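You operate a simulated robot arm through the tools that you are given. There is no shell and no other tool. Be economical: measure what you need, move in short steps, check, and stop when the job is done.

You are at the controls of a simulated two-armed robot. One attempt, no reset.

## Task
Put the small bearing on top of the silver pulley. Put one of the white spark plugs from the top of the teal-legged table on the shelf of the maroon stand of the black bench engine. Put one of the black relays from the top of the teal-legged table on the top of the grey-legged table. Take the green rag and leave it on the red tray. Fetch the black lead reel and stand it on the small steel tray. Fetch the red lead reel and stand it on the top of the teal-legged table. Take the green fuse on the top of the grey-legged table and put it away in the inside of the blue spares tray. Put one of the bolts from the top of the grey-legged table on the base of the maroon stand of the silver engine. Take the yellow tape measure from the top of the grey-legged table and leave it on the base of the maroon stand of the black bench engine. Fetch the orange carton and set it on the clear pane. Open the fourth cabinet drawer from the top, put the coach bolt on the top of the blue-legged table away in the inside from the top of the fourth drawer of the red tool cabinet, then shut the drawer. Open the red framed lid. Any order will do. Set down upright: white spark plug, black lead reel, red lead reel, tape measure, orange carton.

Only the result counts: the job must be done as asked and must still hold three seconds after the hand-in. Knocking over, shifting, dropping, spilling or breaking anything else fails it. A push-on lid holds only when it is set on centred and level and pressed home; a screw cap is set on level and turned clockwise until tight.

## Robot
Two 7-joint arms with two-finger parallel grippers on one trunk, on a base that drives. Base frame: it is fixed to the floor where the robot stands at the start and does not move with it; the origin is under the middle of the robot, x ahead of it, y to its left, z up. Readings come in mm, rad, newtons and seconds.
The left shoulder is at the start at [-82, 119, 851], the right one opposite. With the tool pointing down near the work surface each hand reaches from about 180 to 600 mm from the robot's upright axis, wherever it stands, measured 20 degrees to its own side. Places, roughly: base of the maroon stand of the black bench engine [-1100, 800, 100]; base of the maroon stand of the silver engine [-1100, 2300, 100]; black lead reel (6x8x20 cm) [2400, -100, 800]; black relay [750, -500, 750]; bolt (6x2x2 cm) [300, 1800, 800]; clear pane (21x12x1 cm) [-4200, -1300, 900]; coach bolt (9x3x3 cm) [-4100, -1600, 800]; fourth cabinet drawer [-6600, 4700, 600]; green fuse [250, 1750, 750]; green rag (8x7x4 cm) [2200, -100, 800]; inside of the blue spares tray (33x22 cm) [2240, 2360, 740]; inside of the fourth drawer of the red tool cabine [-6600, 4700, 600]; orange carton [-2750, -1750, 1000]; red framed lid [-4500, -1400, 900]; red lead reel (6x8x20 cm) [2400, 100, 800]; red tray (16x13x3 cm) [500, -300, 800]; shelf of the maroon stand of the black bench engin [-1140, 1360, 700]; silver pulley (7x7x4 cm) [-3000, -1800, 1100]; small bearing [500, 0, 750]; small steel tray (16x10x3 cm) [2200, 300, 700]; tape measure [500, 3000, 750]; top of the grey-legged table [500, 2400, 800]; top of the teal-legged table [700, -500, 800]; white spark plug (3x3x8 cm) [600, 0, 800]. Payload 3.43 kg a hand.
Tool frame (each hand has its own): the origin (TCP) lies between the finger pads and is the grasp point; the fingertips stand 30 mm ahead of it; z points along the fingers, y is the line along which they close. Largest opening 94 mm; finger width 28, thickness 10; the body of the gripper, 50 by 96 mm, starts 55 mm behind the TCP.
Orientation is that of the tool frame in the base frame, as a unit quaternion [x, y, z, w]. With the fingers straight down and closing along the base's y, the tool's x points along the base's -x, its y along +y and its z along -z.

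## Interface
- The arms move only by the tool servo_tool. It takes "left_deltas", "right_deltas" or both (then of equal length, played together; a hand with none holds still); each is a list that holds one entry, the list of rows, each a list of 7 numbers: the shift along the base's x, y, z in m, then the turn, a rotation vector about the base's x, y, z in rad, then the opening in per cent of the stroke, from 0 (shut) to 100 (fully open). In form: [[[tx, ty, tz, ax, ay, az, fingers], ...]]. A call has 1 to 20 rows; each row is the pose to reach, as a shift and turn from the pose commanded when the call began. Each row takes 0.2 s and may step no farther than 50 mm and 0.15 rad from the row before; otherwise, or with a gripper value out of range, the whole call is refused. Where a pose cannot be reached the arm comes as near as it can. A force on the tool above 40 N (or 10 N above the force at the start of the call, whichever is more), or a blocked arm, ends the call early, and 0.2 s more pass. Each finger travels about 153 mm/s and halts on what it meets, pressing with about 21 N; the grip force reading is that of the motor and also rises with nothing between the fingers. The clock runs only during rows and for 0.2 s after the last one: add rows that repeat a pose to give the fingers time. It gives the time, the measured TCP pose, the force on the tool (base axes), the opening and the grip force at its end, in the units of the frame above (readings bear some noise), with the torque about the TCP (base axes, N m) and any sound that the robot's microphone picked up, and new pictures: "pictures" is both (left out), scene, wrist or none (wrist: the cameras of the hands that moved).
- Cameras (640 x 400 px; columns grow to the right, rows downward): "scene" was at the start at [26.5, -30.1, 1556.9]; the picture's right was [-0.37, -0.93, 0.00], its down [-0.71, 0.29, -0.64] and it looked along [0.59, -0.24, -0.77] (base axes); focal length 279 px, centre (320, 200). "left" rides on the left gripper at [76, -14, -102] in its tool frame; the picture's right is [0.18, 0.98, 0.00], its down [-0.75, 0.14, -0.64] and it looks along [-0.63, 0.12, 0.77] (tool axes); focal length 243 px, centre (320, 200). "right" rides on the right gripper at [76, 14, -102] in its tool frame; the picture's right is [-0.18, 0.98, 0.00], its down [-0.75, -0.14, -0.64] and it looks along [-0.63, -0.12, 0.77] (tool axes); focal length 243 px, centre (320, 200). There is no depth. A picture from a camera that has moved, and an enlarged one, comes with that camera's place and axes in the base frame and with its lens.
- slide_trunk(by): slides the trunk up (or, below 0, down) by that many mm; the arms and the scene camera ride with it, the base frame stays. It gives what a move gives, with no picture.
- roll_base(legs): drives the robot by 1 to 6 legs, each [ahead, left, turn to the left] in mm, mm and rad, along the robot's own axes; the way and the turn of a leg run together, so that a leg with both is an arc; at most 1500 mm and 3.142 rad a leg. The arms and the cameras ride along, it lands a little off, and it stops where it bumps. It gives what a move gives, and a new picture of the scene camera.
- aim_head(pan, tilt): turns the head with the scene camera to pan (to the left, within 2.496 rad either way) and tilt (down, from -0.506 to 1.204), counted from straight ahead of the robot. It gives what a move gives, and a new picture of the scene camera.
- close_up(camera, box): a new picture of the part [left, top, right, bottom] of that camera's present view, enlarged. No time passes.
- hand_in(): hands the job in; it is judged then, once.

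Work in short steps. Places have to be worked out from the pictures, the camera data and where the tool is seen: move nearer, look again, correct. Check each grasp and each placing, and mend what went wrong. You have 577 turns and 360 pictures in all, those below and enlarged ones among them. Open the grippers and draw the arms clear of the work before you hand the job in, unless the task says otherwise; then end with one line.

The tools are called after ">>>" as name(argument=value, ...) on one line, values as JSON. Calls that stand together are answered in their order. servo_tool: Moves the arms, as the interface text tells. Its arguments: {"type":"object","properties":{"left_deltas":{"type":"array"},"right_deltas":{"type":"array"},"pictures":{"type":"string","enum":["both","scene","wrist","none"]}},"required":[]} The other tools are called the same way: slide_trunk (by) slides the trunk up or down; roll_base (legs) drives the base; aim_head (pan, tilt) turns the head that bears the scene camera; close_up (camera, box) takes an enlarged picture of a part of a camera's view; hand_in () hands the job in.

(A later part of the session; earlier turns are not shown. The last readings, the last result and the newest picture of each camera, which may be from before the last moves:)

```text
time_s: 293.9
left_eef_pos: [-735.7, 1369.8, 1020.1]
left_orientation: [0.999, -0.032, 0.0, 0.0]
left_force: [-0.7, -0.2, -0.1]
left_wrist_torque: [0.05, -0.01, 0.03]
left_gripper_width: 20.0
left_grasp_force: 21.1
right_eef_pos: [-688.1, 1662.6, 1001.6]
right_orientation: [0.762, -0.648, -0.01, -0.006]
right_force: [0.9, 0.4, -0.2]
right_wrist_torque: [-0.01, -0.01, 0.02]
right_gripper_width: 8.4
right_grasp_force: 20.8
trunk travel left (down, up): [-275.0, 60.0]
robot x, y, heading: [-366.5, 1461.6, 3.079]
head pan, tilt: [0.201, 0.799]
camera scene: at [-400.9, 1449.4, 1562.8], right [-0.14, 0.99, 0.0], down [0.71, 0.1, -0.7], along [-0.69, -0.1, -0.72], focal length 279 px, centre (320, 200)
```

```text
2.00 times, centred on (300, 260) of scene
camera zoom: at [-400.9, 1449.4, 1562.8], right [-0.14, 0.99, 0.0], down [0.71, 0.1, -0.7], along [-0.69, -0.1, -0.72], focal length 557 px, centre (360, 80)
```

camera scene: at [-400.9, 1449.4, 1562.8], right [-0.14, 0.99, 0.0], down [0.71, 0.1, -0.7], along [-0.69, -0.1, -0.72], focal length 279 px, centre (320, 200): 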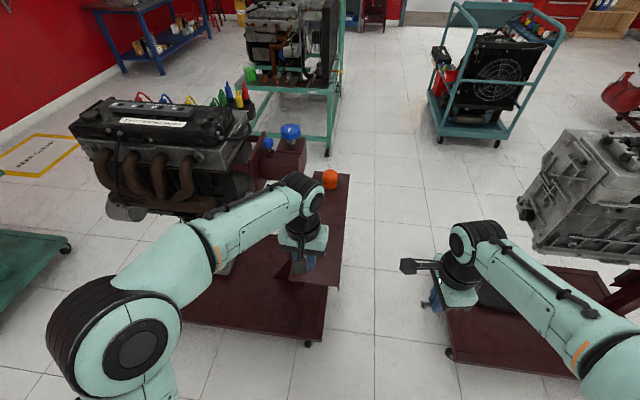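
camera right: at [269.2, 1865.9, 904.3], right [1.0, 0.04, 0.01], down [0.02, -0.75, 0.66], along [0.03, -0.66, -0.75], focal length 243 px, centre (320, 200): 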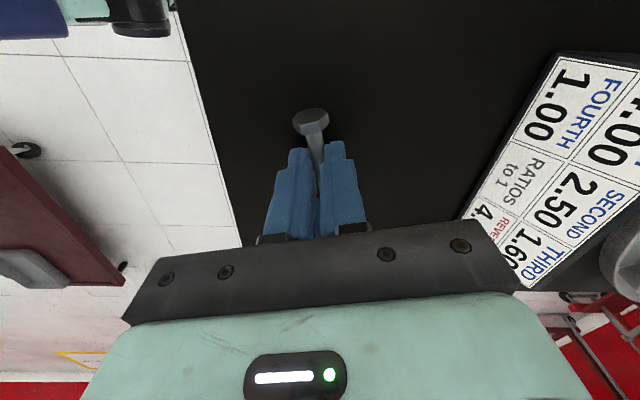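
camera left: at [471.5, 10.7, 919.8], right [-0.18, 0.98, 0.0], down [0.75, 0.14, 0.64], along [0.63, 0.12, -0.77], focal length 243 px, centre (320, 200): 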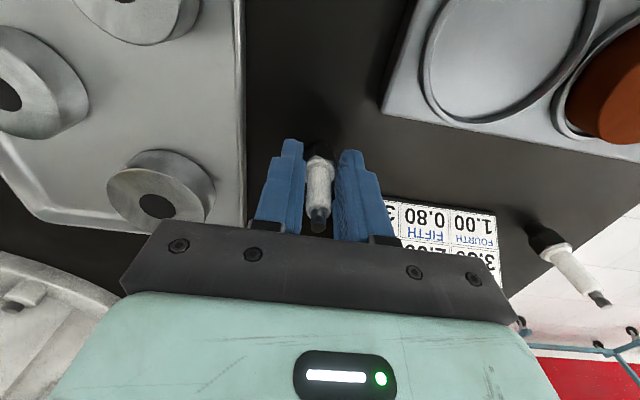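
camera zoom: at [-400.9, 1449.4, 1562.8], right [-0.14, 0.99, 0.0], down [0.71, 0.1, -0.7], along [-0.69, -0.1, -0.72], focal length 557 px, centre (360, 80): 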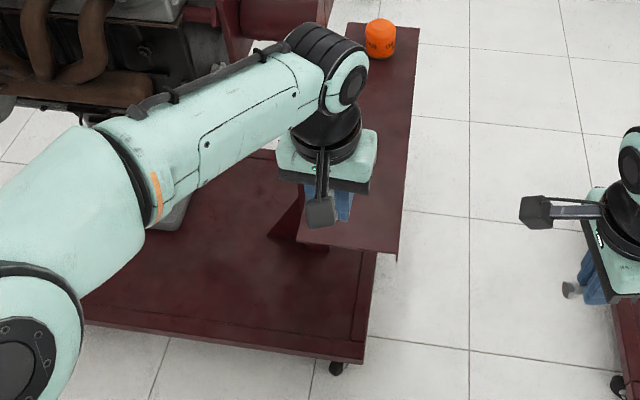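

Shelf spans y 1278–1448, near edge x≈-838, z≈700. I roll 90 mm nearer, then bring the plug over (-930,1365) and down to 780.

>>> roll_base(legs=[[90, 0, 0.06]])

>>> servo_tool(left_deltas=[[[-0.03, 0, -0.03, 0, 0, 0, 0], [-0.06, 0, -0.06, 0, 0, 0, 0], [-0.09, 0, -0.09, 0, 0, 0, 0], [-0.1, 0, -0.135, 0, 0, 0, 0], [-0.1, 0, -0.18, 0, 0, 0, 0], [-0.1, 0, -0.22, 0, 0, 0, 0], [-0.1, 0, -0.24, 0, 0, 0, 0], [-0.1, 0, -0.24, 0, 0, 0, 0]]], pictures="both")

```text
time_s: 295.0
left_eef_pos: [-817.1, 1351.3, 1020.5]
left_orientation: [1.0, -0.002, -0.001, 0.0]
left_force: [0.6, 0.9, -0.3]
left_wrist_torque: [-0.04, -0.01, 0.02]
left_gripper_width: 20.1
left_grasp_force: 21.0
right_eef_pos: [-788.1, 1645.1, 1000.9]
right_orientation: [0.781, -0.624, -0.01, -0.005]
right_force: [-0.6, -0.2, -0.7]
right_wrist_torque: [-0.01, -0.02, -0.02]
right_gripper_width: 8.5
right_grasp_force: 20.7
trunk travel left (down, up): [-275.0, 60.0]
robot x, y, heading: [-450.0, 1466.8, 3.14]
head pan, tilt: [0.201, 0.799]
camera scene: at [-488.7, 1450.0, 1562.7], right [-0.2, 0.98, 0.0], down [0.7, 0.14, -0.7], along [-0.68, -0.14, -0.72], focal length 279 px, centre (320, 200)
```

scene: 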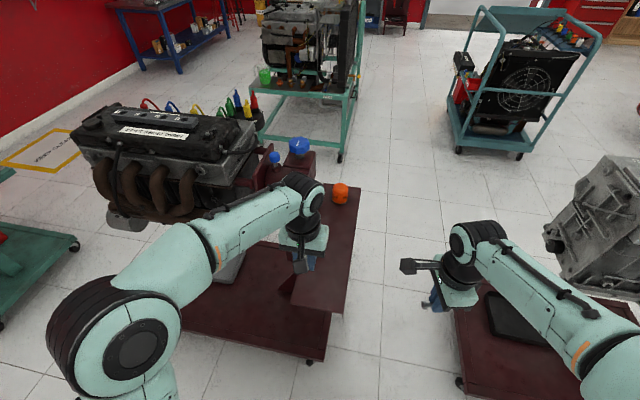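

```text
time_s: 296.8
left_eef_pos: [-917.0, 1351.2, 780.1]
left_orientation: [1.0, -0.001, 0.001, -0.001]
left_force: [-0.4, 0.2, 0.3]
left_wrist_torque: [0.0, 0.02, 0.0]
left_gripper_width: 20.2
left_grasp_force: 20.2
right_eef_pos: [-788.1, 1644.8, 1001.6]
right_orientation: [0.781, -0.624, -0.011, -0.005]
right_force: [-0.2, 1.0, 0.1]
right_wrist_torque: [0.0, -0.01, 0.0]
right_gripper_width: 8.3
right_grasp_force: 21.0
trunk travel left (down, up): [-275.0, 60.0]
robot x, y, heading: [-454.4, 1467.8, 3.139]
head pan, tilt: [0.201, 0.799]
camera scene: at [-488.1, 1450.0, 1562.8], right [-0.2, 0.98, 0.0], down [0.7, 0.14, -0.7], along [-0.68, -0.14, -0.72], focal length 279 px, centre (320, 200)
camera left: at [-841.5, 1363.2, 881.3], right [0.18, -0.98, 0.0], down [-0.75, -0.14, 0.64], along [-0.63, -0.12, -0.77], focal length 243 px, centre (320, 200)
```

scene: 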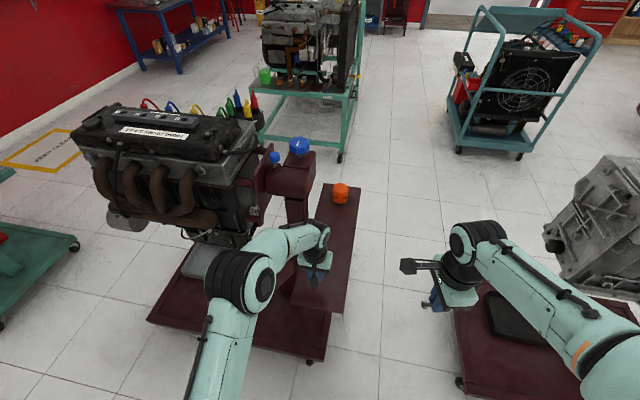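
left: 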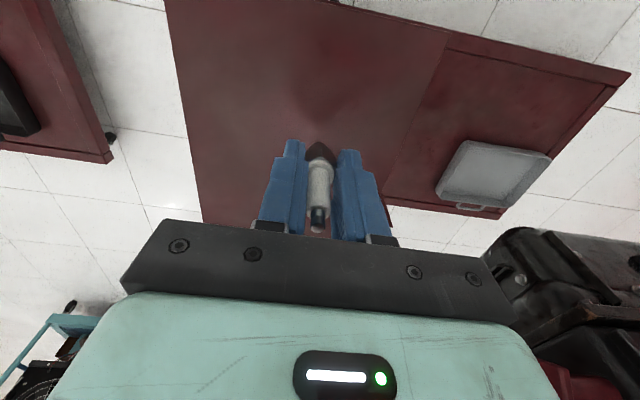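

Over the shelf's middle. I lower toward contact.

>>> servo_tool(left_deltas=[[[0, 0, -0.015, 0, 0, 0, 0], [0, 0, -0.022, 0, 0, 0, 0], [0, 0, -0.022, 0, 0, 0, 0]]], pictures="none")

>>> servo_tool(left_deltas=[[[0, 0, -0.003, 0, 0, 0, 0], [0, 0, -0.006, 0, 0, 0, 0], [0, 0, -0.006, 0, 0, 0, 0]]], pictures="none")

>>> servo_tool(left_deltas=[[[0, 0, -0.003, 0, 0, 0, 0], [0, 0, -0.004, 0, 0, 0, 0], [0, 0, -0.004, 0, 0, 0, 0]]], pictures="none")

```text
time_s: 297.6
left_eef_pos: [-917.4, 1350.0, 757.3]
left_orientation: [1.0, -0.002, 0.0, 0.0]
left_force: [0.4, 0.1, -0.3]
left_wrist_torque: [-0.03, -0.02, 0.03]
left_gripper_width: 19.9
left_grasp_force: 21.0
right_eef_pos: [-786.9, 1645.9, 1003.2]
right_orientation: [0.781, -0.625, -0.011, -0.005]
right_force: [0.1, -0.1, -1.7]
right_wrist_torque: [-0.01, 0.02, 0.03]
right_gripper_width: 8.5
right_grasp_force: 21.0
trunk travel left (down, up): [-275.0, 60.0]
robot x, y, heading: [-453.3, 1467.0, 3.137]
head pan, tilt: [0.201, 0.799]
```

```text
time_s: 298.4
left_eef_pos: [-917.5, 1350.5, 750.7]
left_orientation: [1.0, -0.002, 0.0, 0.0]
left_force: [0.1, -0.1, -0.9]
left_wrist_torque: [-0.01, -0.01, 0.04]
left_gripper_width: 20.0
left_grasp_force: 21.1
right_eef_pos: [-786.0, 1644.6, 1002.2]
right_orientation: [0.781, -0.625, -0.011, -0.006]
right_force: [0.2, -0.3, -0.8]
right_wrist_torque: [-0.01, 0.02, -0.02]
right_gripper_width: 8.5
right_grasp_force: 20.9
trunk travel left (down, up): [-275.0, 60.0]
robot x, y, heading: [-450.6, 1464.1, 3.136]
head pan, tilt: [0.201, 0.799]
```

```text
time_s: 299.2
left_eef_pos: [-917.5, 1351.9, 748.2]
left_orientation: [1.0, -0.001, 0.0, -0.001]
left_force: [0.6, -0.3, 12.6]
left_wrist_torque: [-0.05, 0.0, 0.03]
left_gripper_width: 19.9
left_grasp_force: 21.5
right_eef_pos: [-787.3, 1645.8, 1002.9]
right_orientation: [0.781, -0.625, -0.011, -0.005]
right_force: [0.3, -0.7, -0.3]
right_wrist_torque: [0.0, 0.01, 0.01]
right_gripper_width: 8.6
right_grasp_force: 21.1
trunk travel left (down, up): [-275.0, 60.0]
robot x, y, heading: [-453.4, 1469.2, 3.142]
head pan, tilt: [0.201, 0.799]
```

Contact (13 N). I release slowly and rise straight up.

>>> servo_tool(left_deltas=[[[0, 0, 0.001, 0, 0, 0, 30], [0, 0, 0.001, 0, 0, 0, 50], [0, 0, 0.001, 0, 0, 0, 60], [0, 0, 0.001, 0, 0, 0, 60], [0, 0, 0.04, 0, 0, 0, 60], [0, 0, 0.08, 0, 0, 0, 60], [0, 0, 0.12, 0, 0, 0, 60], [0, 0, 0.16, 0, 0, 0, 60]]], pictures="both")

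```text
time_s: 301.0
left_eef_pos: [-918.3, 1348.9, 908.1]
left_orientation: [1.0, -0.001, 0.001, 0.0]
left_force: [-0.7, -0.8, -0.3]
left_wrist_torque: [0.04, -0.01, 0.02]
left_gripper_width: 56.5
left_grasp_force: 0.1
right_eef_pos: [-787.3, 1645.0, 1002.2]
right_orientation: [0.781, -0.624, -0.01, -0.005]
right_force: [0.0, 1.4, -0.7]
right_wrist_torque: [0.01, 0.03, 0.0]
right_gripper_width: 8.3
right_grasp_force: 21.0
trunk travel left (down, up): [-275.0, 60.0]
robot x, y, heading: [-447.5, 1468.4, 3.142]
head pan, tilt: [0.201, 0.799]
camera scene: at [-487.8, 1450.0, 1562.8], right [-0.2, 0.98, 0.0], down [0.7, 0.14, -0.7], along [-0.68, -0.14, -0.72], focal length 279 px, centre (320, 200)
camera left: at [-842.0, 1362.6, 1009.1], right [0.18, -0.98, 0.0], down [-0.75, -0.14, 0.64], along [-0.63, -0.12, -0.77], focal length 243 px, centre (320, 200)
```

scene: 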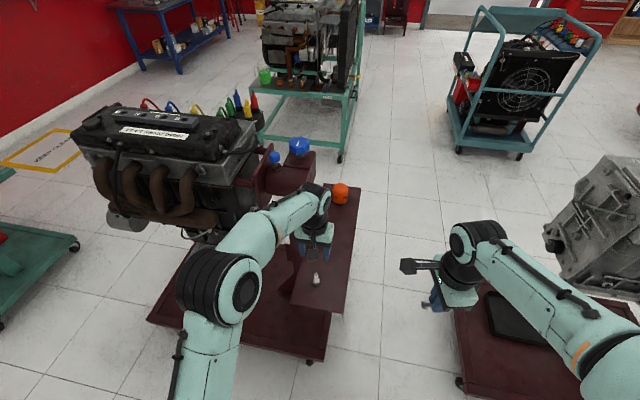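
left: 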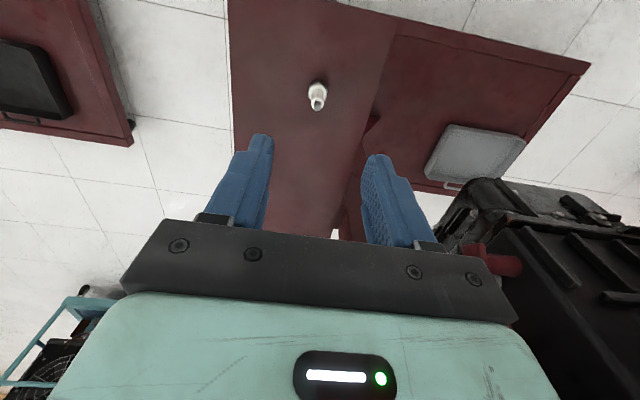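

Plug stands on the shelf. I retract the left hand and move across to the silver engine stand.

>>> servo_tool(left_deltas=[[[0.03, 0, 0.03, 0, 0, 0, 60], [0.06, 0, 0.06, 0, 0, 0, 60], [0.1, 0, 0.08, 0, 0, 0, 60], [0.14, 0, 0.09, 0, 0, 0, 60], [0.16, 0, 0.1, 0, 0, 0, 60]]], pictures="none")

>>> roll_base(legs=[[-120, 0, 0], [0, -940, 0]])

>>> aim_head(pan=-0.1, tilt=0.9)

```text
time_s: 302.2
left_eef_pos: [-755.9, 1350.9, 1008.6]
left_orientation: [1.0, -0.002, -0.001, 0.0]
left_force: [0.2, 0.7, -0.3]
left_wrist_torque: [-0.01, -0.01, 0.0]
left_gripper_width: 56.1
left_grasp_force: 0.1
right_eef_pos: [-785.6, 1646.1, 1002.7]
right_orientation: [0.781, -0.625, -0.01, -0.005]
right_force: [-0.6, 0.0, -0.8]
right_wrist_torque: [-0.03, 0.01, 0.01]
right_gripper_width: 8.3
right_grasp_force: 21.1
trunk travel left (down, up): [-275.0, 60.0]
robot x, y, heading: [-454.0, 1467.5, 3.137]
head pan, tilt: [0.201, 0.799]
```

```text
time_s: 311.5
left_eef_pos: [-632.9, 2273.3, 1008.2]
left_orientation: [1.0, -0.001, 0.0, -0.001]
left_force: [-0.8, 0.8, -0.2]
left_wrist_torque: [0.01, 0.0, 0.0]
left_gripper_width: 56.4
left_grasp_force: 0.1
right_eef_pos: [-664.3, 2570.2, 1002.3]
right_orientation: [0.781, -0.625, -0.01, -0.005]
right_force: [-0.3, -1.0, -1.0]
right_wrist_torque: [0.0, -0.01, -0.01]
right_gripper_width: 8.5
right_grasp_force: 21.2
trunk travel left (down, up): [-275.0, 60.0]
robot x, y, heading: [-334.3, 2391.8, 3.144]
head pan, tilt: [0.201, 0.799]
camera scene: at [-365.3, 2374.1, 1562.8], right [-0.2, 0.98, 0.0], down [0.7, 0.14, -0.7], along [-0.68, -0.14, -0.72], focal length 279 px, centre (320, 200)
```

scene: 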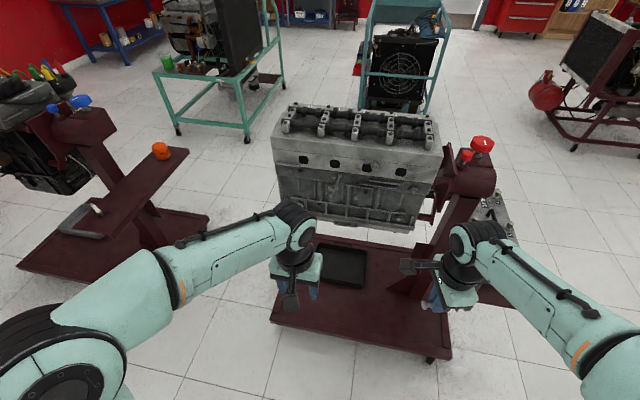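

```text
time_s: 312.3
left_eef_pos: [-633.8, 2274.1, 1007.1]
left_orientation: [1.0, -0.001, 0.0, 0.0]
left_force: [-0.9, 0.0, -0.5]
left_wrist_torque: [-0.02, -0.02, 0.02]
left_gripper_width: 56.6
left_grasp_force: 0.1
right_eef_pos: [-664.0, 2570.1, 1001.7]
right_orientation: [0.781, -0.624, -0.01, -0.005]
right_force: [0.8, 0.2, -0.4]
right_wrist_torque: [-0.01, -0.01, 0.02]
right_gripper_width: 8.2
right_grasp_force: 21.2
trunk travel left (down, up): [-275.0, 60.0]
robot x, y, heading: [-332.1, 2391.1, 3.142]
head pan, tilt: [-0.099, 0.901]
camera scene: at [-361.4, 2397.5, 1554.9], right [0.1, 0.99, 0.0], down [0.78, -0.08, -0.62], along [-0.62, 0.06, -0.78], focal length 279 px, centre (320, 200)
```

scene: 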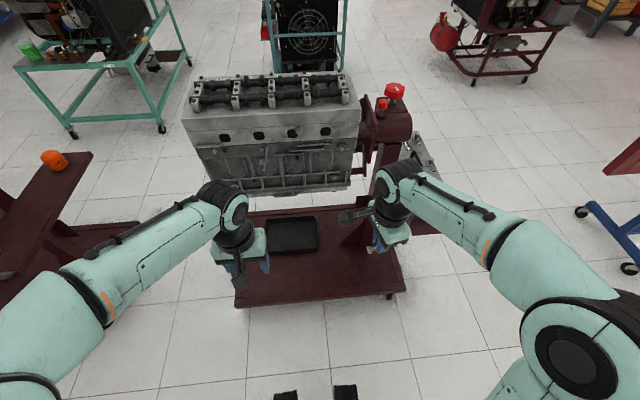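

Base near edge at x≈-860, free area near (-965,2560). I roll in 190 mm and lower the trunk fully.

>>> roll_base(legs=[[190, 0, 0]])

>>> slide_trunk(by=-275)

>>> servo_tool(right_deltas=[[[-0.01, 0, -0.045, 0, 0, 0, 0], [-0.02, 0, -0.09, 0, 0, 0, 0], [-0.03, 0, -0.135, 0, 0, 0, 0], [-0.04, 0, -0.18, 0, 0, 0, 0], [-0.05, 0, -0.225, 0, 0, 0, 0], [-0.06, 0, -0.27, 0, 0, 0, 0], [-0.07, 0, -0.315, 0, 0, 0, 0], [-0.08, 0, -0.36, 0, 0, 0, 0], [-0.09, 0, -0.4, 0, 0, 0, 0], [-0.1, 0, -0.43, 0, 0, 0, 0], [-0.1, 0, -0.43, 0, 0, 0, 0]]], pictures="both")

```text
time_s: 313.9
left_eef_pos: [-821.4, 2273.8, 1008.3]
left_orientation: [1.0, -0.002, 0.0, -0.001]
left_force: [-0.2, 0.1, -0.2]
left_wrist_torque: [0.01, -0.01, -0.03]
left_gripper_width: 56.4
left_grasp_force: 0.1
right_eef_pos: [-852.3, 2569.5, 1003.1]
right_orientation: [0.781, -0.624, -0.01, -0.006]
right_force: [-0.5, -0.1, -0.2]
right_wrist_torque: [-0.02, -0.03, -0.02]
right_gripper_width: 8.5
right_grasp_force: 20.8
trunk travel left (down, up): [-275.0, 60.0]
robot x, y, heading: [-518.3, 2389.4, 3.138]
head pan, tilt: [-0.099, 0.901]
camera scene: at [-549.6, 2398.0, 1554.8], right [0.1, 0.99, 0.0], down [0.78, -0.08, -0.62], along [-0.62, 0.06, -0.78], focal length 279 px, centre (320, 200)
```

scene: 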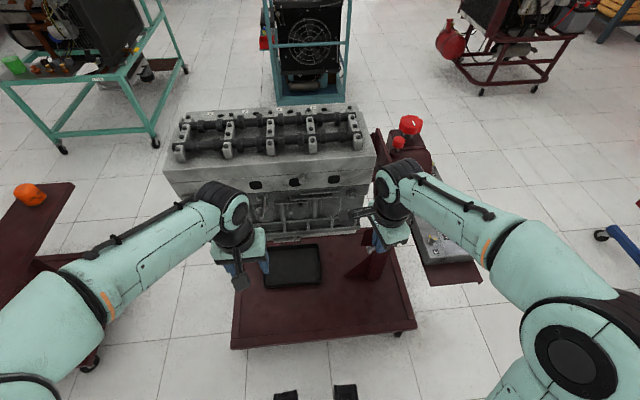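

```text
time_s: 316.7
left_eef_pos: [-822.1, 2274.8, 734.1]
left_orientation: [1.0, -0.002, 0.0, 0.0]
left_force: [0.8, -0.4, -0.2]
left_wrist_torque: [0.0, 0.0, -0.02]
left_gripper_width: 56.6
left_grasp_force: 0.0
right_eef_pos: [-852.4, 2569.1, 727.6]
right_orientation: [0.78, -0.625, -0.011, -0.005]
right_force: [-0.1, -1.3, -0.8]
right_wrist_torque: [-0.02, 0.03, -0.04]
right_gripper_width: 8.3
right_grasp_force: 20.4
trunk travel left (down, up): [0.0, 335.0]
robot x, y, heading: [-514.8, 2390.3, 3.147]
head pan, tilt: [-0.099, 0.901]
```

```text
time_s: 319.1
left_eef_pos: [-821.8, 2274.9, 733.5]
left_orientation: [1.0, -0.003, 0.0, 0.0]
left_force: [-0.1, -0.2, -0.2]
left_wrist_torque: [0.01, 0.02, 0.05]
left_gripper_width: 56.5
left_grasp_force: 0.0
right_eef_pos: [-951.6, 2570.5, 294.9]
right_orientation: [0.781, -0.624, -0.011, -0.005]
right_force: [0.5, 0.0, -0.3]
right_wrist_torque: [-0.01, -0.01, -0.02]
right_gripper_width: 8.4
right_grasp_force: 21.3
trunk travel left (down, up): [0.0, 335.0]
robot x, y, heading: [-514.6, 2390.7, 3.139]
head pan, tilt: [-0.099, 0.901]
camera scene: at [-598.3, 2398.1, 1277.8], right [0.1, 0.99, 0.0], down [0.78, -0.08, -0.62], along [-0.62, 0.06, -0.78], focal length 279 px, centre (320, 200)
camera right: at [-947.5, 2490.3, 397.2], right [-1.0, -0.04, 0.01], down [-0.02, 0.75, 0.66], along [-0.03, 0.66, -0.75], focal length 243 px, centre (320, 200)
```

scene: 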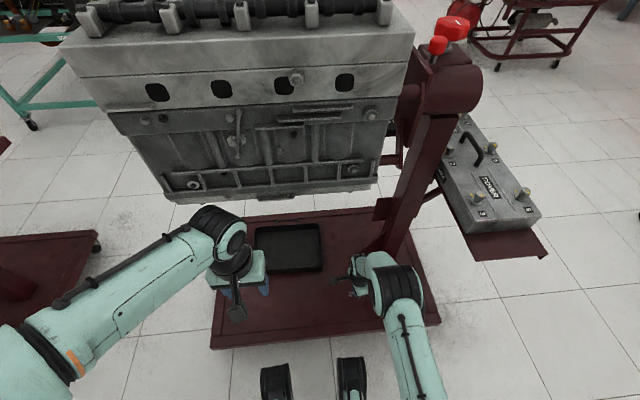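
right: 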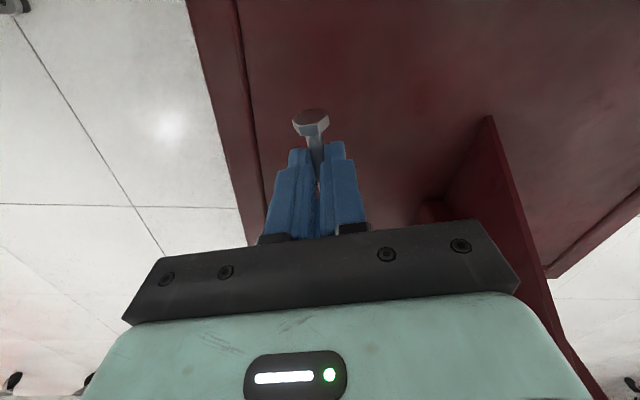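

Over the plate. I lower further and feel for contact.

>>> servo_tool(right_deltas=[[[0, -0.01, -0.045, 0, 0, 0, 0], [0, -0.01, -0.09, 0, 0, 0, 0], [0, -0.01, -0.12, 0, 0, 0, 0], [0, -0.01, -0.12, 0, 0, 0, 0]]], pictures="wrist")

>>> servo_tool(right_deltas=[[[0, 0, -0.007, 0, 0, 0, 0], [0, 0, -0.014, 0, 0, 0, 0], [0, 0, -0.014, 0, 0, 0, 0]]], pictures="none")

>>> servo_tool(right_deltas=[[[0, 0, -0.007, 0, 0, 0, 0], [0, 0, -0.012, 0, 0, 0, 0], [0, 0, -0.012, 0, 0, 0, 0]]], pictures="wrist")

```text
time_s: 320.1
left_eef_pos: [-822.2, 2274.2, 732.4]
left_orientation: [1.0, -0.002, 0.0, 0.0]
left_force: [-0.7, -0.5, -0.7]
left_wrist_torque: [0.02, 0.0, 0.04]
left_gripper_width: 56.7
left_grasp_force: 0.1
right_eef_pos: [-952.2, 2559.5, 178.6]
right_orientation: [0.781, -0.625, -0.011, -0.005]
right_force: [0.2, -1.1, 1.9]
right_wrist_torque: [-0.08, -0.01, -0.01]
right_gripper_width: 8.7
right_grasp_force: 21.1
trunk travel left (down, up): [0.0, 335.0]
robot x, y, heading: [-514.2, 2393.3, 3.14]
head pan, tilt: [-0.099, 0.901]
camera right: at [-947.2, 2481.1, 279.1], right [-1.0, -0.04, 0.01], down [-0.02, 0.75, 0.66], along [-0.03, 0.66, -0.75], focal length 243 px, centre (320, 200)
```

right: 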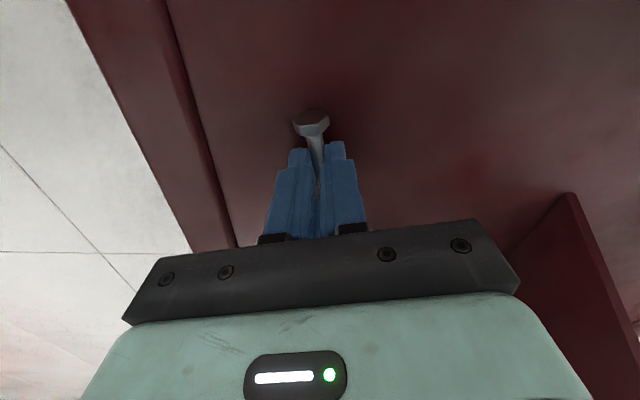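

```text
time_s: 320.5
left_eef_pos: [-821.0, 2275.4, 732.5]
left_orientation: [1.0, -0.002, -0.001, 0.0]
left_force: [0.1, 0.0, -0.6]
left_wrist_torque: [0.01, -0.01, -0.02]
left_gripper_width: 56.5
left_grasp_force: 0.1
right_eef_pos: [-953.1, 2560.8, 176.6]
right_orientation: [0.781, -0.625, -0.009, -0.007]
right_force: [5.6, -0.1, 15.4]
right_wrist_torque: [-0.02, -0.26, -0.01]
right_gripper_width: 8.9
right_grasp_force: 21.3
trunk travel left (down, up): [0.0, 335.0]
robot x, y, heading: [-515.9, 2390.2, 3.143]
head pan, tilt: [-0.099, 0.901]
stopped in row 2 (right hand): the force on the tool passed its limit at 56 N (the readings are from after the stop); the commanded pose is now the measured one
```

```text
time_s: 320.8
left_eef_pos: [-821.4, 2274.8, 732.8]
left_orientation: [1.0, -0.003, 0.0, 0.0]
left_force: [-0.1, -0.1, -0.4]
left_wrist_torque: [0.02, -0.01, 0.01]
left_gripper_width: 56.6
left_grasp_force: 0.0
right_eef_pos: [-954.7, 2559.8, 174.6]
right_orientation: [0.781, -0.625, -0.009, -0.006]
right_force: [4.2, 0.9, 11.3]
right_wrist_torque: [-0.02, -0.23, 0.0]
right_gripper_width: 8.8
right_grasp_force: 20.7
trunk travel left (down, up): [0.0, 335.0]
robot x, y, heading: [-515.1, 2391.3, 3.132]
head pan, tilt: [-0.099, 0.901]
stopped in row 1 (right hand): the force on the tool passed its limit at 62 N (the readings are from after the stop); the commanded pose is now the measured one
camera right: at [-951.0, 2480.8, 276.9], right [-1.0, -0.04, 0.01], down [-0.02, 0.75, 0.66], along [-0.03, 0.66, -0.75], focal length 243 px, centre (320, 200)
```

right: 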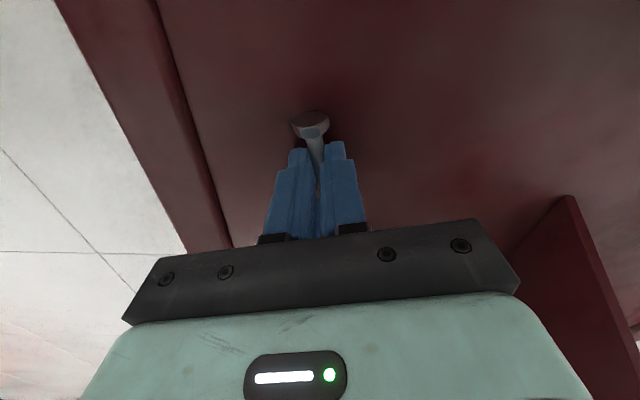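

Contact at plate height (z≈147). I ease up slightly, open and rise.

>>> servo_tool(right_deltas=[[[0, 0, 0.003, 0, 0, 0, 20], [0, 0, 0.003, 0, 0, 0, 40], [0, 0, 0.003, 0, 0, 0, 40], [0, 0, 0.04, 0, 0, 0, 40], [0, 0, 0.085, 0, 0, 0, 40], [0.01, 0, 0.13, 0, 0, 0, 40]]], pictures="wrist")

```text
time_s: 322.2
left_eef_pos: [-822.2, 2275.5, 733.4]
left_orientation: [1.0, -0.003, -0.001, 0.0]
left_force: [-0.7, 0.3, 0.9]
left_wrist_torque: [0.02, -0.02, 0.0]
left_gripper_width: 56.6
left_grasp_force: 0.0
right_eef_pos: [-944.8, 2561.1, 304.9]
right_orientation: [0.781, -0.624, -0.009, -0.005]
right_force: [-0.2, 0.5, 0.3]
right_wrist_torque: [-0.04, -0.01, 0.01]
right_gripper_width: 37.6
right_grasp_force: 0.0
trunk travel left (down, up): [0.0, 335.0]
robot x, y, heading: [-519.4, 2391.9, 3.136]
head pan, tilt: [-0.099, 0.901]
camera right: at [-941.2, 2482.1, 406.7], right [-1.0, -0.04, 0.01], down [-0.02, 0.75, 0.66], along [-0.03, 0.66, -0.75], focal length 243 px, centre (320, 200)
```

right: 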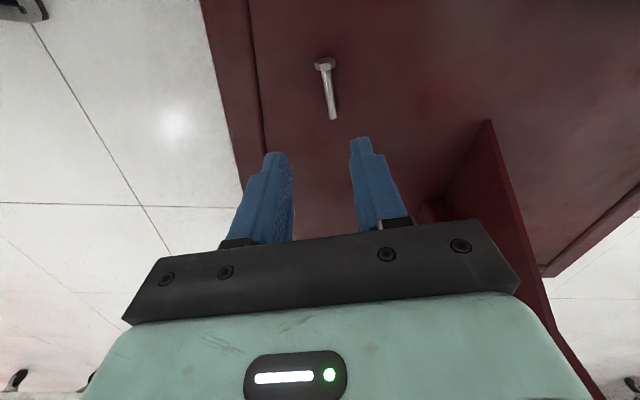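

Bolt lies on the base plate. I raise the arm, undo the wrist turn, and lift the trunk.

>>> servo_tool(right_deltas=[[[0.01, 0, 0.045, 0, 0, 0.13, 60], [0.02, 0, 0.09, 0, 0, 0.26, 60], [0.03, 0, 0.135, 0, 0, 0.39, 60], [0.04, 0, 0.18, 0, 0, 0.52, 60], [0.05, 0, 0.225, 0, 0, 0.65, 60], [0.06, 0, 0.27, 0, 0, 0.78, 60], [0.07, 0, 0.315, 0, 0, 0.91, 60], [0.08, 0, 0.36, 0, 0, 1.04, 60], [0.09, 0, 0.4, 0, 0, 1.17, 60], [0.1, 0, 0.43, 0, 0, 1.3, 60], [0.1, 0, 0.43, 0, 0, 1.345, 60]]], pictures="none")

>>> slide_trunk(by=275)

>>> roll_base(legs=[[-190, 0, 0], [0, 0, 3.14], [0, 400, 0], [140, 0, 0]])

>>> aim_head(pan=0.15, tilt=0.85)

```text
time_s: 324.6
left_eef_pos: [-821.0, 2274.7, 733.3]
left_orientation: [1.0, -0.003, 0.001, 0.0]
left_force: [-0.9, 0.3, 0.1]
left_wrist_torque: [0.01, 0.0, -0.04]
left_gripper_width: 56.5
left_grasp_force: 0.1
right_eef_pos: [-842.6, 2561.3, 733.2]
right_orientation: [1.0, -0.002, -0.01, 0.001]
right_force: [0.0, 0.2, -0.3]
right_wrist_torque: [-0.01, 0.01, 0.03]
right_gripper_width: 56.7
right_grasp_force: 0.1
trunk travel left (down, up): [0.0, 335.0]
robot x, y, heading: [-513.1, 2394.5, 3.137]
head pan, tilt: [-0.099, 0.901]
```

```text
time_s: 327.4
left_eef_pos: [-821.4, 2274.7, 1007.8]
left_orientation: [1.0, -0.003, 0.0, 0.0]
left_force: [0.1, -0.1, -0.5]
left_wrist_torque: [0.01, 0.02, 0.05]
left_gripper_width: 56.4
left_grasp_force: 0.0
right_eef_pos: [-844.2, 2560.2, 1009.9]
right_orientation: [1.0, -0.002, -0.01, 0.0]
right_force: [0.1, -0.7, -0.1]
right_wrist_torque: [0.05, 0.0, 0.02]
right_gripper_width: 56.4
right_grasp_force: 0.0
trunk travel left (down, up): [-275.0, 60.0]
robot x, y, heading: [-516.3, 2395.0, 3.137]
head pan, tilt: [-0.099, 0.901]
```

```text
time_s: 340.8
left_eef_pos: [143.7, 2885.3, 1006.8]
left_orientation: [0.023, 1.0, 0.0, 0.0]
left_force: [1.0, -0.6, -1.0]
left_wrist_torque: [-0.02, -0.02, 0.03]
left_gripper_width: 56.3
left_grasp_force: 0.1
right_eef_pos: [154.7, 2600.3, 1008.8]
right_orientation: [0.022, 1.0, 0.001, 0.011]
right_force: [1.1, 0.1, 0.9]
right_wrist_torque: [-0.04, 0.02, 0.03]
right_gripper_width: 56.6
right_grasp_force: 0.1
trunk travel left (down, up): [-275.0, 60.0]
robot x, y, heading: [-166.7, 2779.6, -0.04]
head pan, tilt: [-0.099, 0.901]
camera scene: at [-134.9, 2770.2, 1554.8], right [-0.14, -0.99, 0.0], down [-0.78, 0.11, -0.62], along [0.61, -0.09, -0.78], focal length 279 px, centre (320, 200)
```

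scene: 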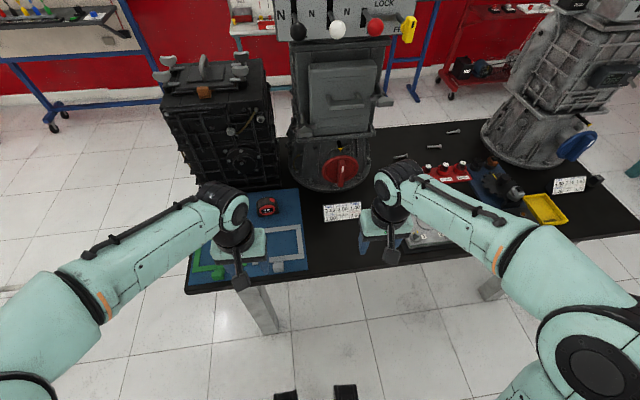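

```text
time_s: 341.6
left_eef_pos: [143.5, 2884.0, 1008.6]
left_orientation: [0.023, 1.0, 0.0, 0.0]
left_force: [0.1, 0.1, 0.6]
left_wrist_torque: [-0.02, -0.04, 0.01]
left_gripper_width: 56.6
left_grasp_force: 0.0
right_eef_pos: [154.8, 2598.7, 1010.2]
right_orientation: [0.022, 1.0, 0.001, 0.012]
right_force: [-0.1, 0.3, 0.4]
right_wrist_torque: [0.01, 0.0, -0.02]
right_gripper_width: 56.3
right_grasp_force: 0.1
trunk travel left (down, up): [-275.0, 60.0]
robot x, y, heading: [-165.6, 2782.3, -0.041]
head pan, tilt: [0.15, 0.85]
camera scene: at [-132.7, 2789.2, 1558.7], right [0.11, -0.99, 0.0], down [-0.75, -0.08, -0.66], along [0.66, 0.07, -0.75], focal length 279 px, centre (320, 200)
```

scene: 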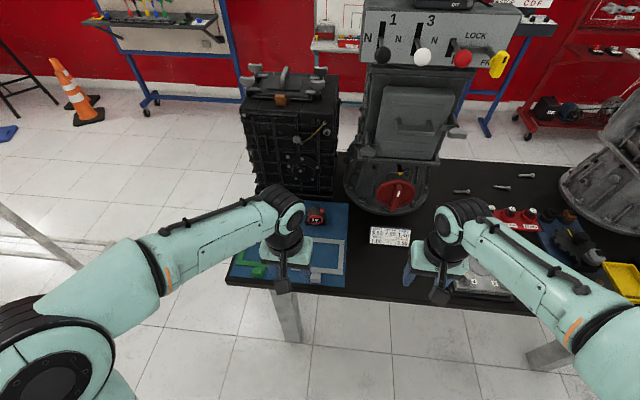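

The yellow tape is hidden behind the left hand; I look with the left wrist camera.

>>> close_up(camera="left", box=[0, 0, 640, 400])

```text
1.00 times, centred on (320, 200) of left (not enlarged: the box is as wide or as high as the picture)
camera zoom: at [66.0, 2872.8, 1109.5], right [-0.14, 0.99, 0.0], down [0.76, 0.11, 0.64], along [0.64, 0.09, -0.77], focal length 243 px, centre (320, 200)
```

zoom: 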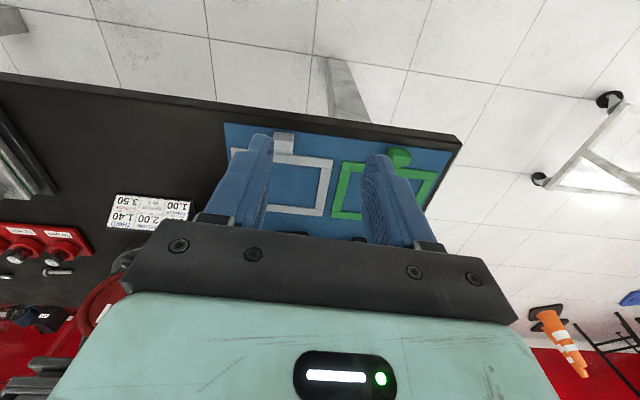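

Yellow tape should be near (475,3010). I shift left and nearer, straightening.

>>> roll_base(legs=[[125, 130, 0.04]])

>>> servo_tool(left_deltas=[[[0.04, 0.0, -0.01, 0, 0, 0, 100], [0.08, 0.0, -0.02, 0, 0, 0, 100], [0.12, 0.0, -0.04, 0, 0, 0, 100], [0.12, 0.0, -0.04, 0, 0, 0, 100]]], pictures="both")

```text
time_s: 343.5
left_eef_pos: [264.6, 3020.5, 1009.4]
left_orientation: [0.007, 1.0, 0.0, 0.0]
left_force: [0.0, -0.2, 0.4]
left_wrist_torque: [0.03, 0.03, 0.0]
left_gripper_width: 56.2
left_grasp_force: 0.0
right_eef_pos: [285.0, 2734.8, 1010.8]
right_orientation: [0.005, 1.0, 0.001, 0.011]
right_force: [0.1, 0.3, 0.0]
right_wrist_torque: [0.01, -0.02, 0.01]
right_gripper_width: 56.6
right_grasp_force: 0.1
trunk travel left (down, up): [-275.0, 60.0]
robot x, y, heading: [-39.0, 2904.6, -0.01]
head pan, tilt: [0.15, 0.85]
stopped in leg 1: the robot was blocked; the commanded pose is now the measured one
camera scene: at [-8.7, 2915.2, 1558.8], right [0.14, -0.99, 0.0], down [-0.74, -0.1, -0.66], along [0.65, 0.09, -0.75], focal length 279 px, centre (320, 200)
```

scene: 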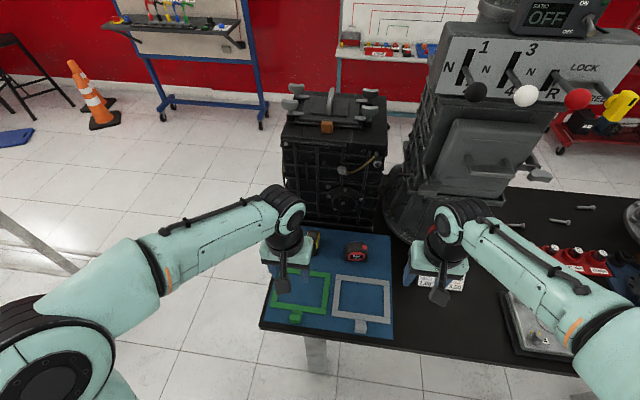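

```text
time_s: 344.5
left_eef_pos: [383.6, 3018.9, 965.5]
left_orientation: [0.007, 1.0, 0.0, 0.0]
left_force: [-0.6, -0.5, 0.2]
left_wrist_torque: [-0.01, -0.01, 0.0]
left_gripper_width: 93.8
left_grasp_force: 0.0
right_eef_pos: [283.8, 2735.6, 1010.3]
right_orientation: [0.005, 1.0, 0.001, 0.011]
right_force: [0.0, -0.8, -0.3]
right_wrist_torque: [-0.01, -0.01, 0.0]
right_gripper_width: 56.4
right_grasp_force: 0.1
trunk travel left (down, up): [-275.0, 60.0]
robot x, y, heading: [-42.8, 2904.3, -0.013]
head pan, tilt: [0.15, 0.85]
camera scene: at [-10.4, 2915.5, 1558.8], right [0.14, -0.99, 0.0], down [-0.74, -0.1, -0.66], along [0.65, 0.09, -0.75], focal length 279 px, centre (320, 200)
camera left: at [306.6, 3004.3, 1068.0], right [-0.17, 0.99, 0.0], down [0.76, 0.13, 0.64], along [0.63, 0.11, -0.77], focal length 243 px, centre (320, 200)
```

scene: 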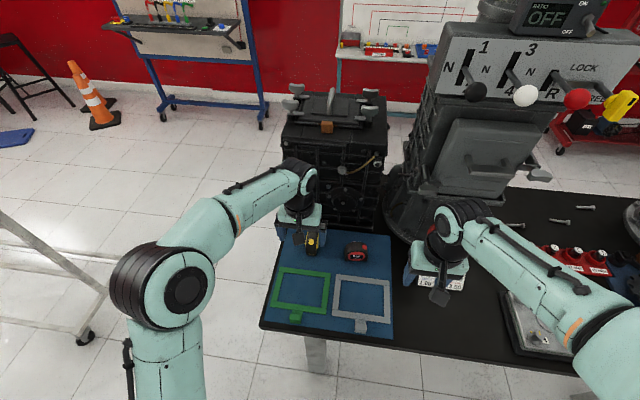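
left: 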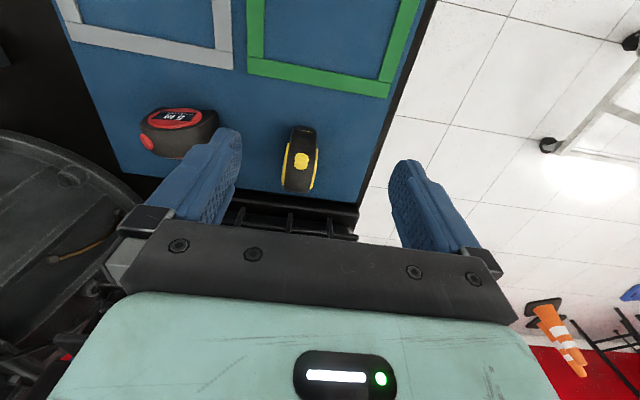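

Tape measure near (465,3007), thin along y. I enlarge for its shape.

>>> close_up(camera="left", box=[240, 90, 400, 230])

>>> close_up(camera="scene", box=[270, 210, 400, 300])

```text
2.86 times, centred on (320, 160) of left
camera zoom: at [306.6, 3004.3, 1068.0], right [-0.17, 0.99, 0.0], down [0.76, 0.13, 0.64], along [0.63, 0.11, -0.77], focal length 693 px, centre (320, 314)
```

zoom: 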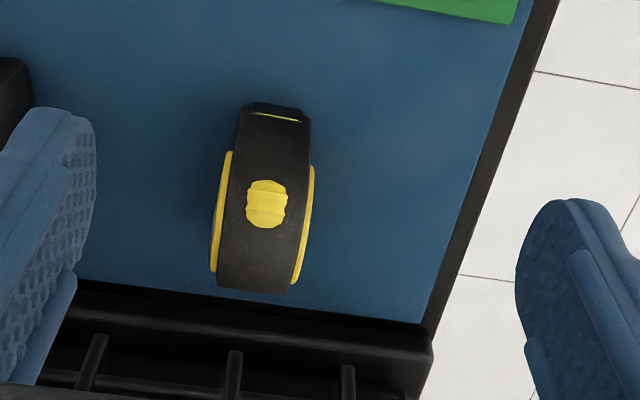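

```text
4.44 times, centred on (335, 255) of scene
camera zoom: at [-10.4, 2915.5, 1558.8], right [0.14, -0.99, 0.0], down [-0.74, -0.1, -0.66], along [0.65, 0.09, -0.75], focal length 1238 px, centre (253, -44)
```

zoom: 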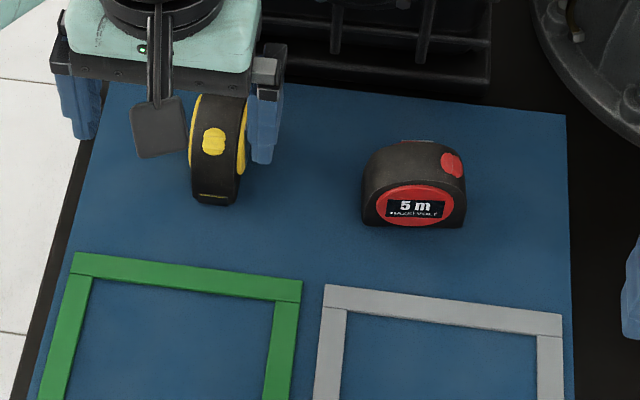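

The tape stands upright, about 45 mm thick along y, centre (467,3007). I move over and descend.

>>> servo_tool(left_deltas=[[[0.035, -0.005, -0.03, 0, 0, 0, 100], [0.065, -0.01, -0.06, 0, 0, 0, 100], [0.082, -0.012, -0.095, 0, 0, 0, 100], [0.082, -0.012, -0.095, 0, 0, 0, 100]]], pictures="wrist")

```text
time_s: 345.5
left_eef_pos: [463.6, 3008.6, 874.4]
left_orientation: [0.006, 1.0, 0.001, 0.0]
left_force: [0.5, 0.0, 0.4]
left_wrist_torque: [0.0, -0.01, -0.02]
left_gripper_width: 94.2
left_grasp_force: 0.0
right_eef_pos: [284.3, 2735.0, 1009.7]
right_orientation: [0.007, 1.0, 0.001, 0.011]
right_force: [-0.6, 0.6, 0.4]
right_wrist_torque: [0.0, -0.02, -0.04]
right_gripper_width: 56.4
right_grasp_force: 0.1
trunk travel left (down, up): [-275.0, 60.0]
robot x, y, heading: [-40.4, 2901.3, -0.009]
head pan, tilt: [0.15, 0.85]
camera left: at [386.5, 2994.6, 974.7], right [-0.17, 0.98, 0.0], down [0.76, 0.13, 0.64], along [0.63, 0.11, -0.77], focal length 243 px, centre (320, 200)
```

left: 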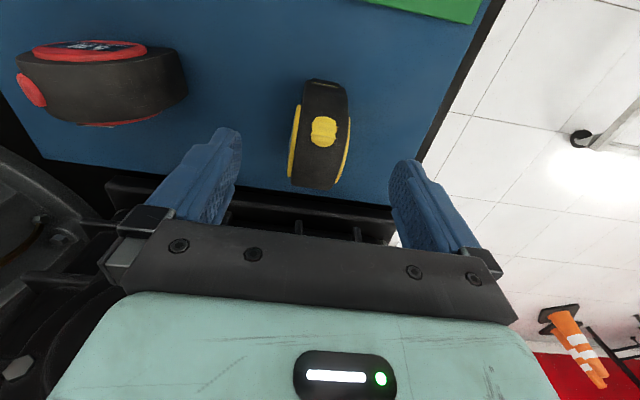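

Centred. Descend to z≈812 and close.

>>> servo_tool(left_deltas=[[[0, 0, -0.03, 0, 0, 0, 100], [0, 0, -0.055, 0, 0, 0, 100], [0, 0, -0.062, 0, 0, 0, 100], [0, 0, -0.062, 0, 0, 0, 40], [0, 0, -0.062, 0, 0, 0, 0], [0, 0, -0.062, 0, 0, 0, 0]]], pictures="wrist")

```text
time_s: 346.9
left_eef_pos: [464.1, 3007.0, 812.4]
left_orientation: [0.006, 1.0, 0.0, 0.0]
left_force: [0.7, -1.5, 0.0]
left_wrist_torque: [-0.08, -0.1, -0.03]
left_gripper_width: 36.3
left_grasp_force: 21.3
right_eef_pos: [284.9, 2735.4, 1010.5]
right_orientation: [0.005, 1.0, 0.0, 0.011]
right_force: [-0.7, -0.2, 0.3]
right_wrist_torque: [0.0, 0.0, -0.02]
right_gripper_width: 56.3
right_grasp_force: 0.1
trunk travel left (down, up): [-275.0, 60.0]
robot x, y, heading: [-38.6, 2903.9, -0.01]
head pan, tilt: [0.15, 0.85]
camera left: at [387.2, 2993.9, 913.4], right [-0.17, 0.99, 0.0], down [0.76, 0.13, 0.64], along [0.63, 0.11, -0.77], focal length 243 px, centre (320, 200)
```

left: 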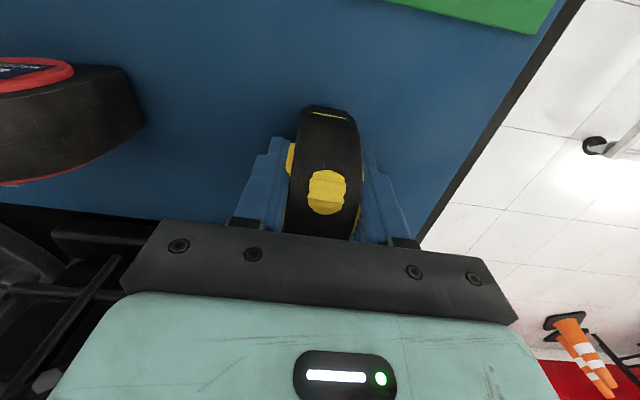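

Tape gripped. I lift and retract it.

>>> servo_tool(left_deltas=[[[0, 0, 0.045, 0, 0, 0, 0], [-0.01, 0, 0.09, 0, 0, 0, 0], [-0.03, 0, 0.13, 0, 0, 0, 0], [-0.06, 0, 0.16, 0, 0, 0, 0], [-0.1, 0, 0.18, 0, 0, 0, 0], [-0.14, 0, 0.19, 0, 0, 0, 0], [-0.17, 0, 0.19, 0, 0, 0, 0], [-0.17, 0, 0.19, 0, 0, 0, 0]]], pictures="none")

>>> roll_base(legs=[[-300, 0, 0], [0, 0, 3.14], [0, 1500, 0], [0, 300, 0]])

>>> aim_head(pan=0.1, tilt=0.9)

```text
time_s: 348.7
left_eef_pos: [292.6, 3005.7, 1000.5]
left_orientation: [0.005, 1.0, 0.0, -0.001]
left_force: [0.1, -0.5, -3.4]
left_wrist_torque: [0.01, 0.03, 0.01]
left_gripper_width: 36.2
left_grasp_force: 21.4
right_eef_pos: [284.4, 2734.5, 1010.2]
right_orientation: [0.005, 1.0, 0.0, 0.011]
right_force: [-0.1, 0.1, -0.2]
right_wrist_torque: [0.01, 0.01, 0.03]
right_gripper_width: 56.2
right_grasp_force: 0.1
trunk travel left (down, up): [-275.0, 60.0]
robot x, y, heading: [-41.1, 2904.1, -0.011]
head pan, tilt: [0.15, 0.85]
```

```text
time_s: 373.9
left_eef_pos: [-595.1, 987.7, 1000.6]
left_orientation: [1.0, 0.024, 0.0, -0.001]
left_force: [-0.7, 0.1, -3.6]
left_wrist_torque: [-0.04, -0.03, 0.04]
left_gripper_width: 36.3
left_grasp_force: 20.6
right_eef_pos: [-602.9, 1258.1, 1009.4]
right_orientation: [1.0, 0.025, -0.01, 0.001]
right_force: [-0.5, 0.1, -0.8]
right_wrist_torque: [-0.05, -0.02, -0.01]
right_gripper_width: 56.3
right_grasp_force: 0.0
trunk travel left (down, up): [-275.0, 60.0]
robot x, y, heading: [-263.7, 1105.5, -3.087]
head pan, tilt: [0.15, 0.85]
camera scene: at [-300.4, 1093.3, 1558.8], right [-0.2, 0.98, 0.0], down [0.74, 0.15, -0.66], along [-0.65, -0.13, -0.75], focal length 279 px, centre (320, 200)
```

scene: 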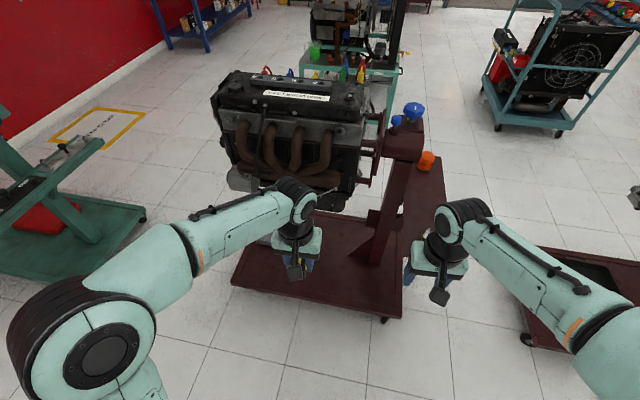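

```text
time_s: 374.5
left_eef_pos: [-594.8, 987.3, 1000.4]
left_orientation: [1.0, 0.024, 0.0, 0.0]
left_force: [-0.1, 0.5, -3.2]
left_wrist_torque: [0.01, -0.02, 0.03]
left_gripper_width: 36.5
left_grasp_force: 20.9
right_eef_pos: [-601.9, 1258.2, 1009.6]
right_orientation: [1.0, 0.025, -0.011, 0.001]
right_force: [-0.1, 0.0, -0.2]
right_wrist_torque: [-0.01, -0.02, 0.03]
right_gripper_width: 56.4
right_grasp_force: 0.1
trunk travel left (down, up): [-275.0, 60.0]
robot x, y, heading: [-267.8, 1110.4, -3.084]
head pan, tilt: [0.099, 0.901]
camera scene: at [-298.4, 1097.7, 1554.9], right [-0.15, 0.99, 0.0], down [0.77, 0.12, -0.62], along [-0.61, -0.09, -0.78], focal length 279 px, centre (320, 200)
```

scene: 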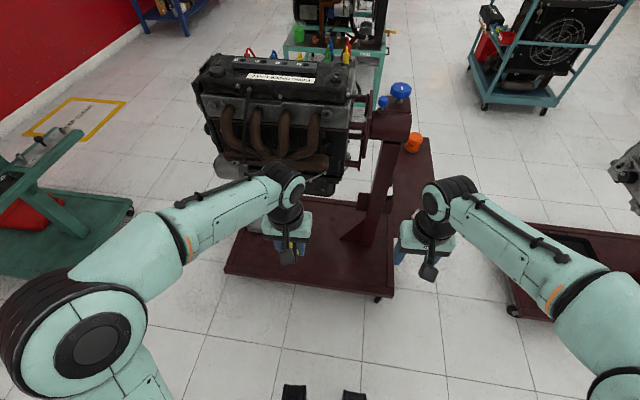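

I raise and tuck the right hand so it stays clear of the shelf and plug, then roll in and lower the trunk.

>>> servo_tool(right_deltas=[[[0.02, 0, 0.04, 0, 0, 0, 60], [0.04, 0, 0.08, 0, 0, 0, 60], [0.06, 0, 0.12, 0, 0, 0, 60], [0.08, 0, 0.15, 0, 0, 0, 60], [0.08, 0, 0.15, 0, 0, 0, 60]]], pictures="none")

>>> roll_base(legs=[[0, 60, -0.057], [250, 0, 0]])

```text
time_s: 375.7
left_eef_pos: [-595.8, 987.7, 1000.1]
left_orientation: [1.0, 0.025, 0.001, 0.001]
left_force: [-0.6, -0.2, -2.8]
left_wrist_torque: [0.0, -0.02, -0.02]
left_gripper_width: 36.2
left_grasp_force: 20.7
right_eef_pos: [-519.7, 1257.8, 1160.1]
right_orientation: [1.0, 0.026, -0.011, 0.002]
right_force: [-1.0, -0.2, -1.1]
right_wrist_torque: [0.01, 0.02, 0.0]
right_gripper_width: 56.4
right_grasp_force: 0.0
trunk travel left (down, up): [-275.0, 60.0]
robot x, y, heading: [-265.0, 1105.9, -3.084]
head pan, tilt: [0.099, 0.901]
```

```text
time_s: 378.4
left_eef_pos: [-851.0, 949.5, 999.7]
left_orientation: [1.0, -0.005, 0.0, 0.0]
left_force: [-0.1, -0.1, -2.6]
left_wrist_torque: [0.02, -0.06, 0.02]
left_gripper_width: 36.5
left_grasp_force: 21.0
right_eef_pos: [-760.3, 1215.1, 1158.7]
right_orientation: [1.0, -0.005, -0.011, 0.001]
right_force: [-0.3, 0.4, -0.4]
right_wrist_torque: [0.01, 0.0, 0.01]
right_gripper_width: 56.3
right_grasp_force: 0.0
trunk travel left (down, up): [-275.0, 60.0]
robot x, y, heading: [-513.7, 1047.5, 3.133]
head pan, tilt: [0.099, 0.901]
camera scene: at [-548.0, 1041.7, 1554.8], right [-0.09, 1.0, 0.0], down [0.78, 0.07, -0.62], along [-0.62, -0.06, -0.78], focal length 279 px, centre (320, 200)
```

scene: 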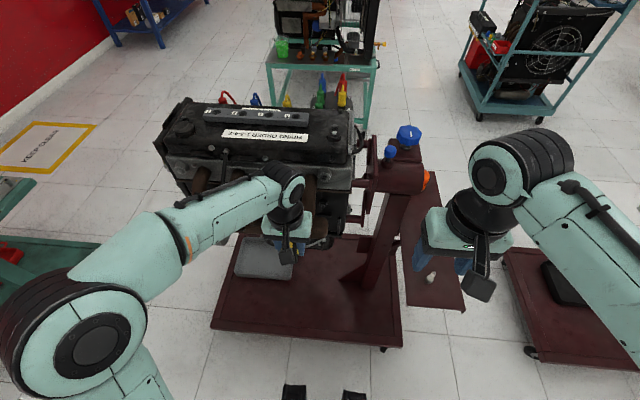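

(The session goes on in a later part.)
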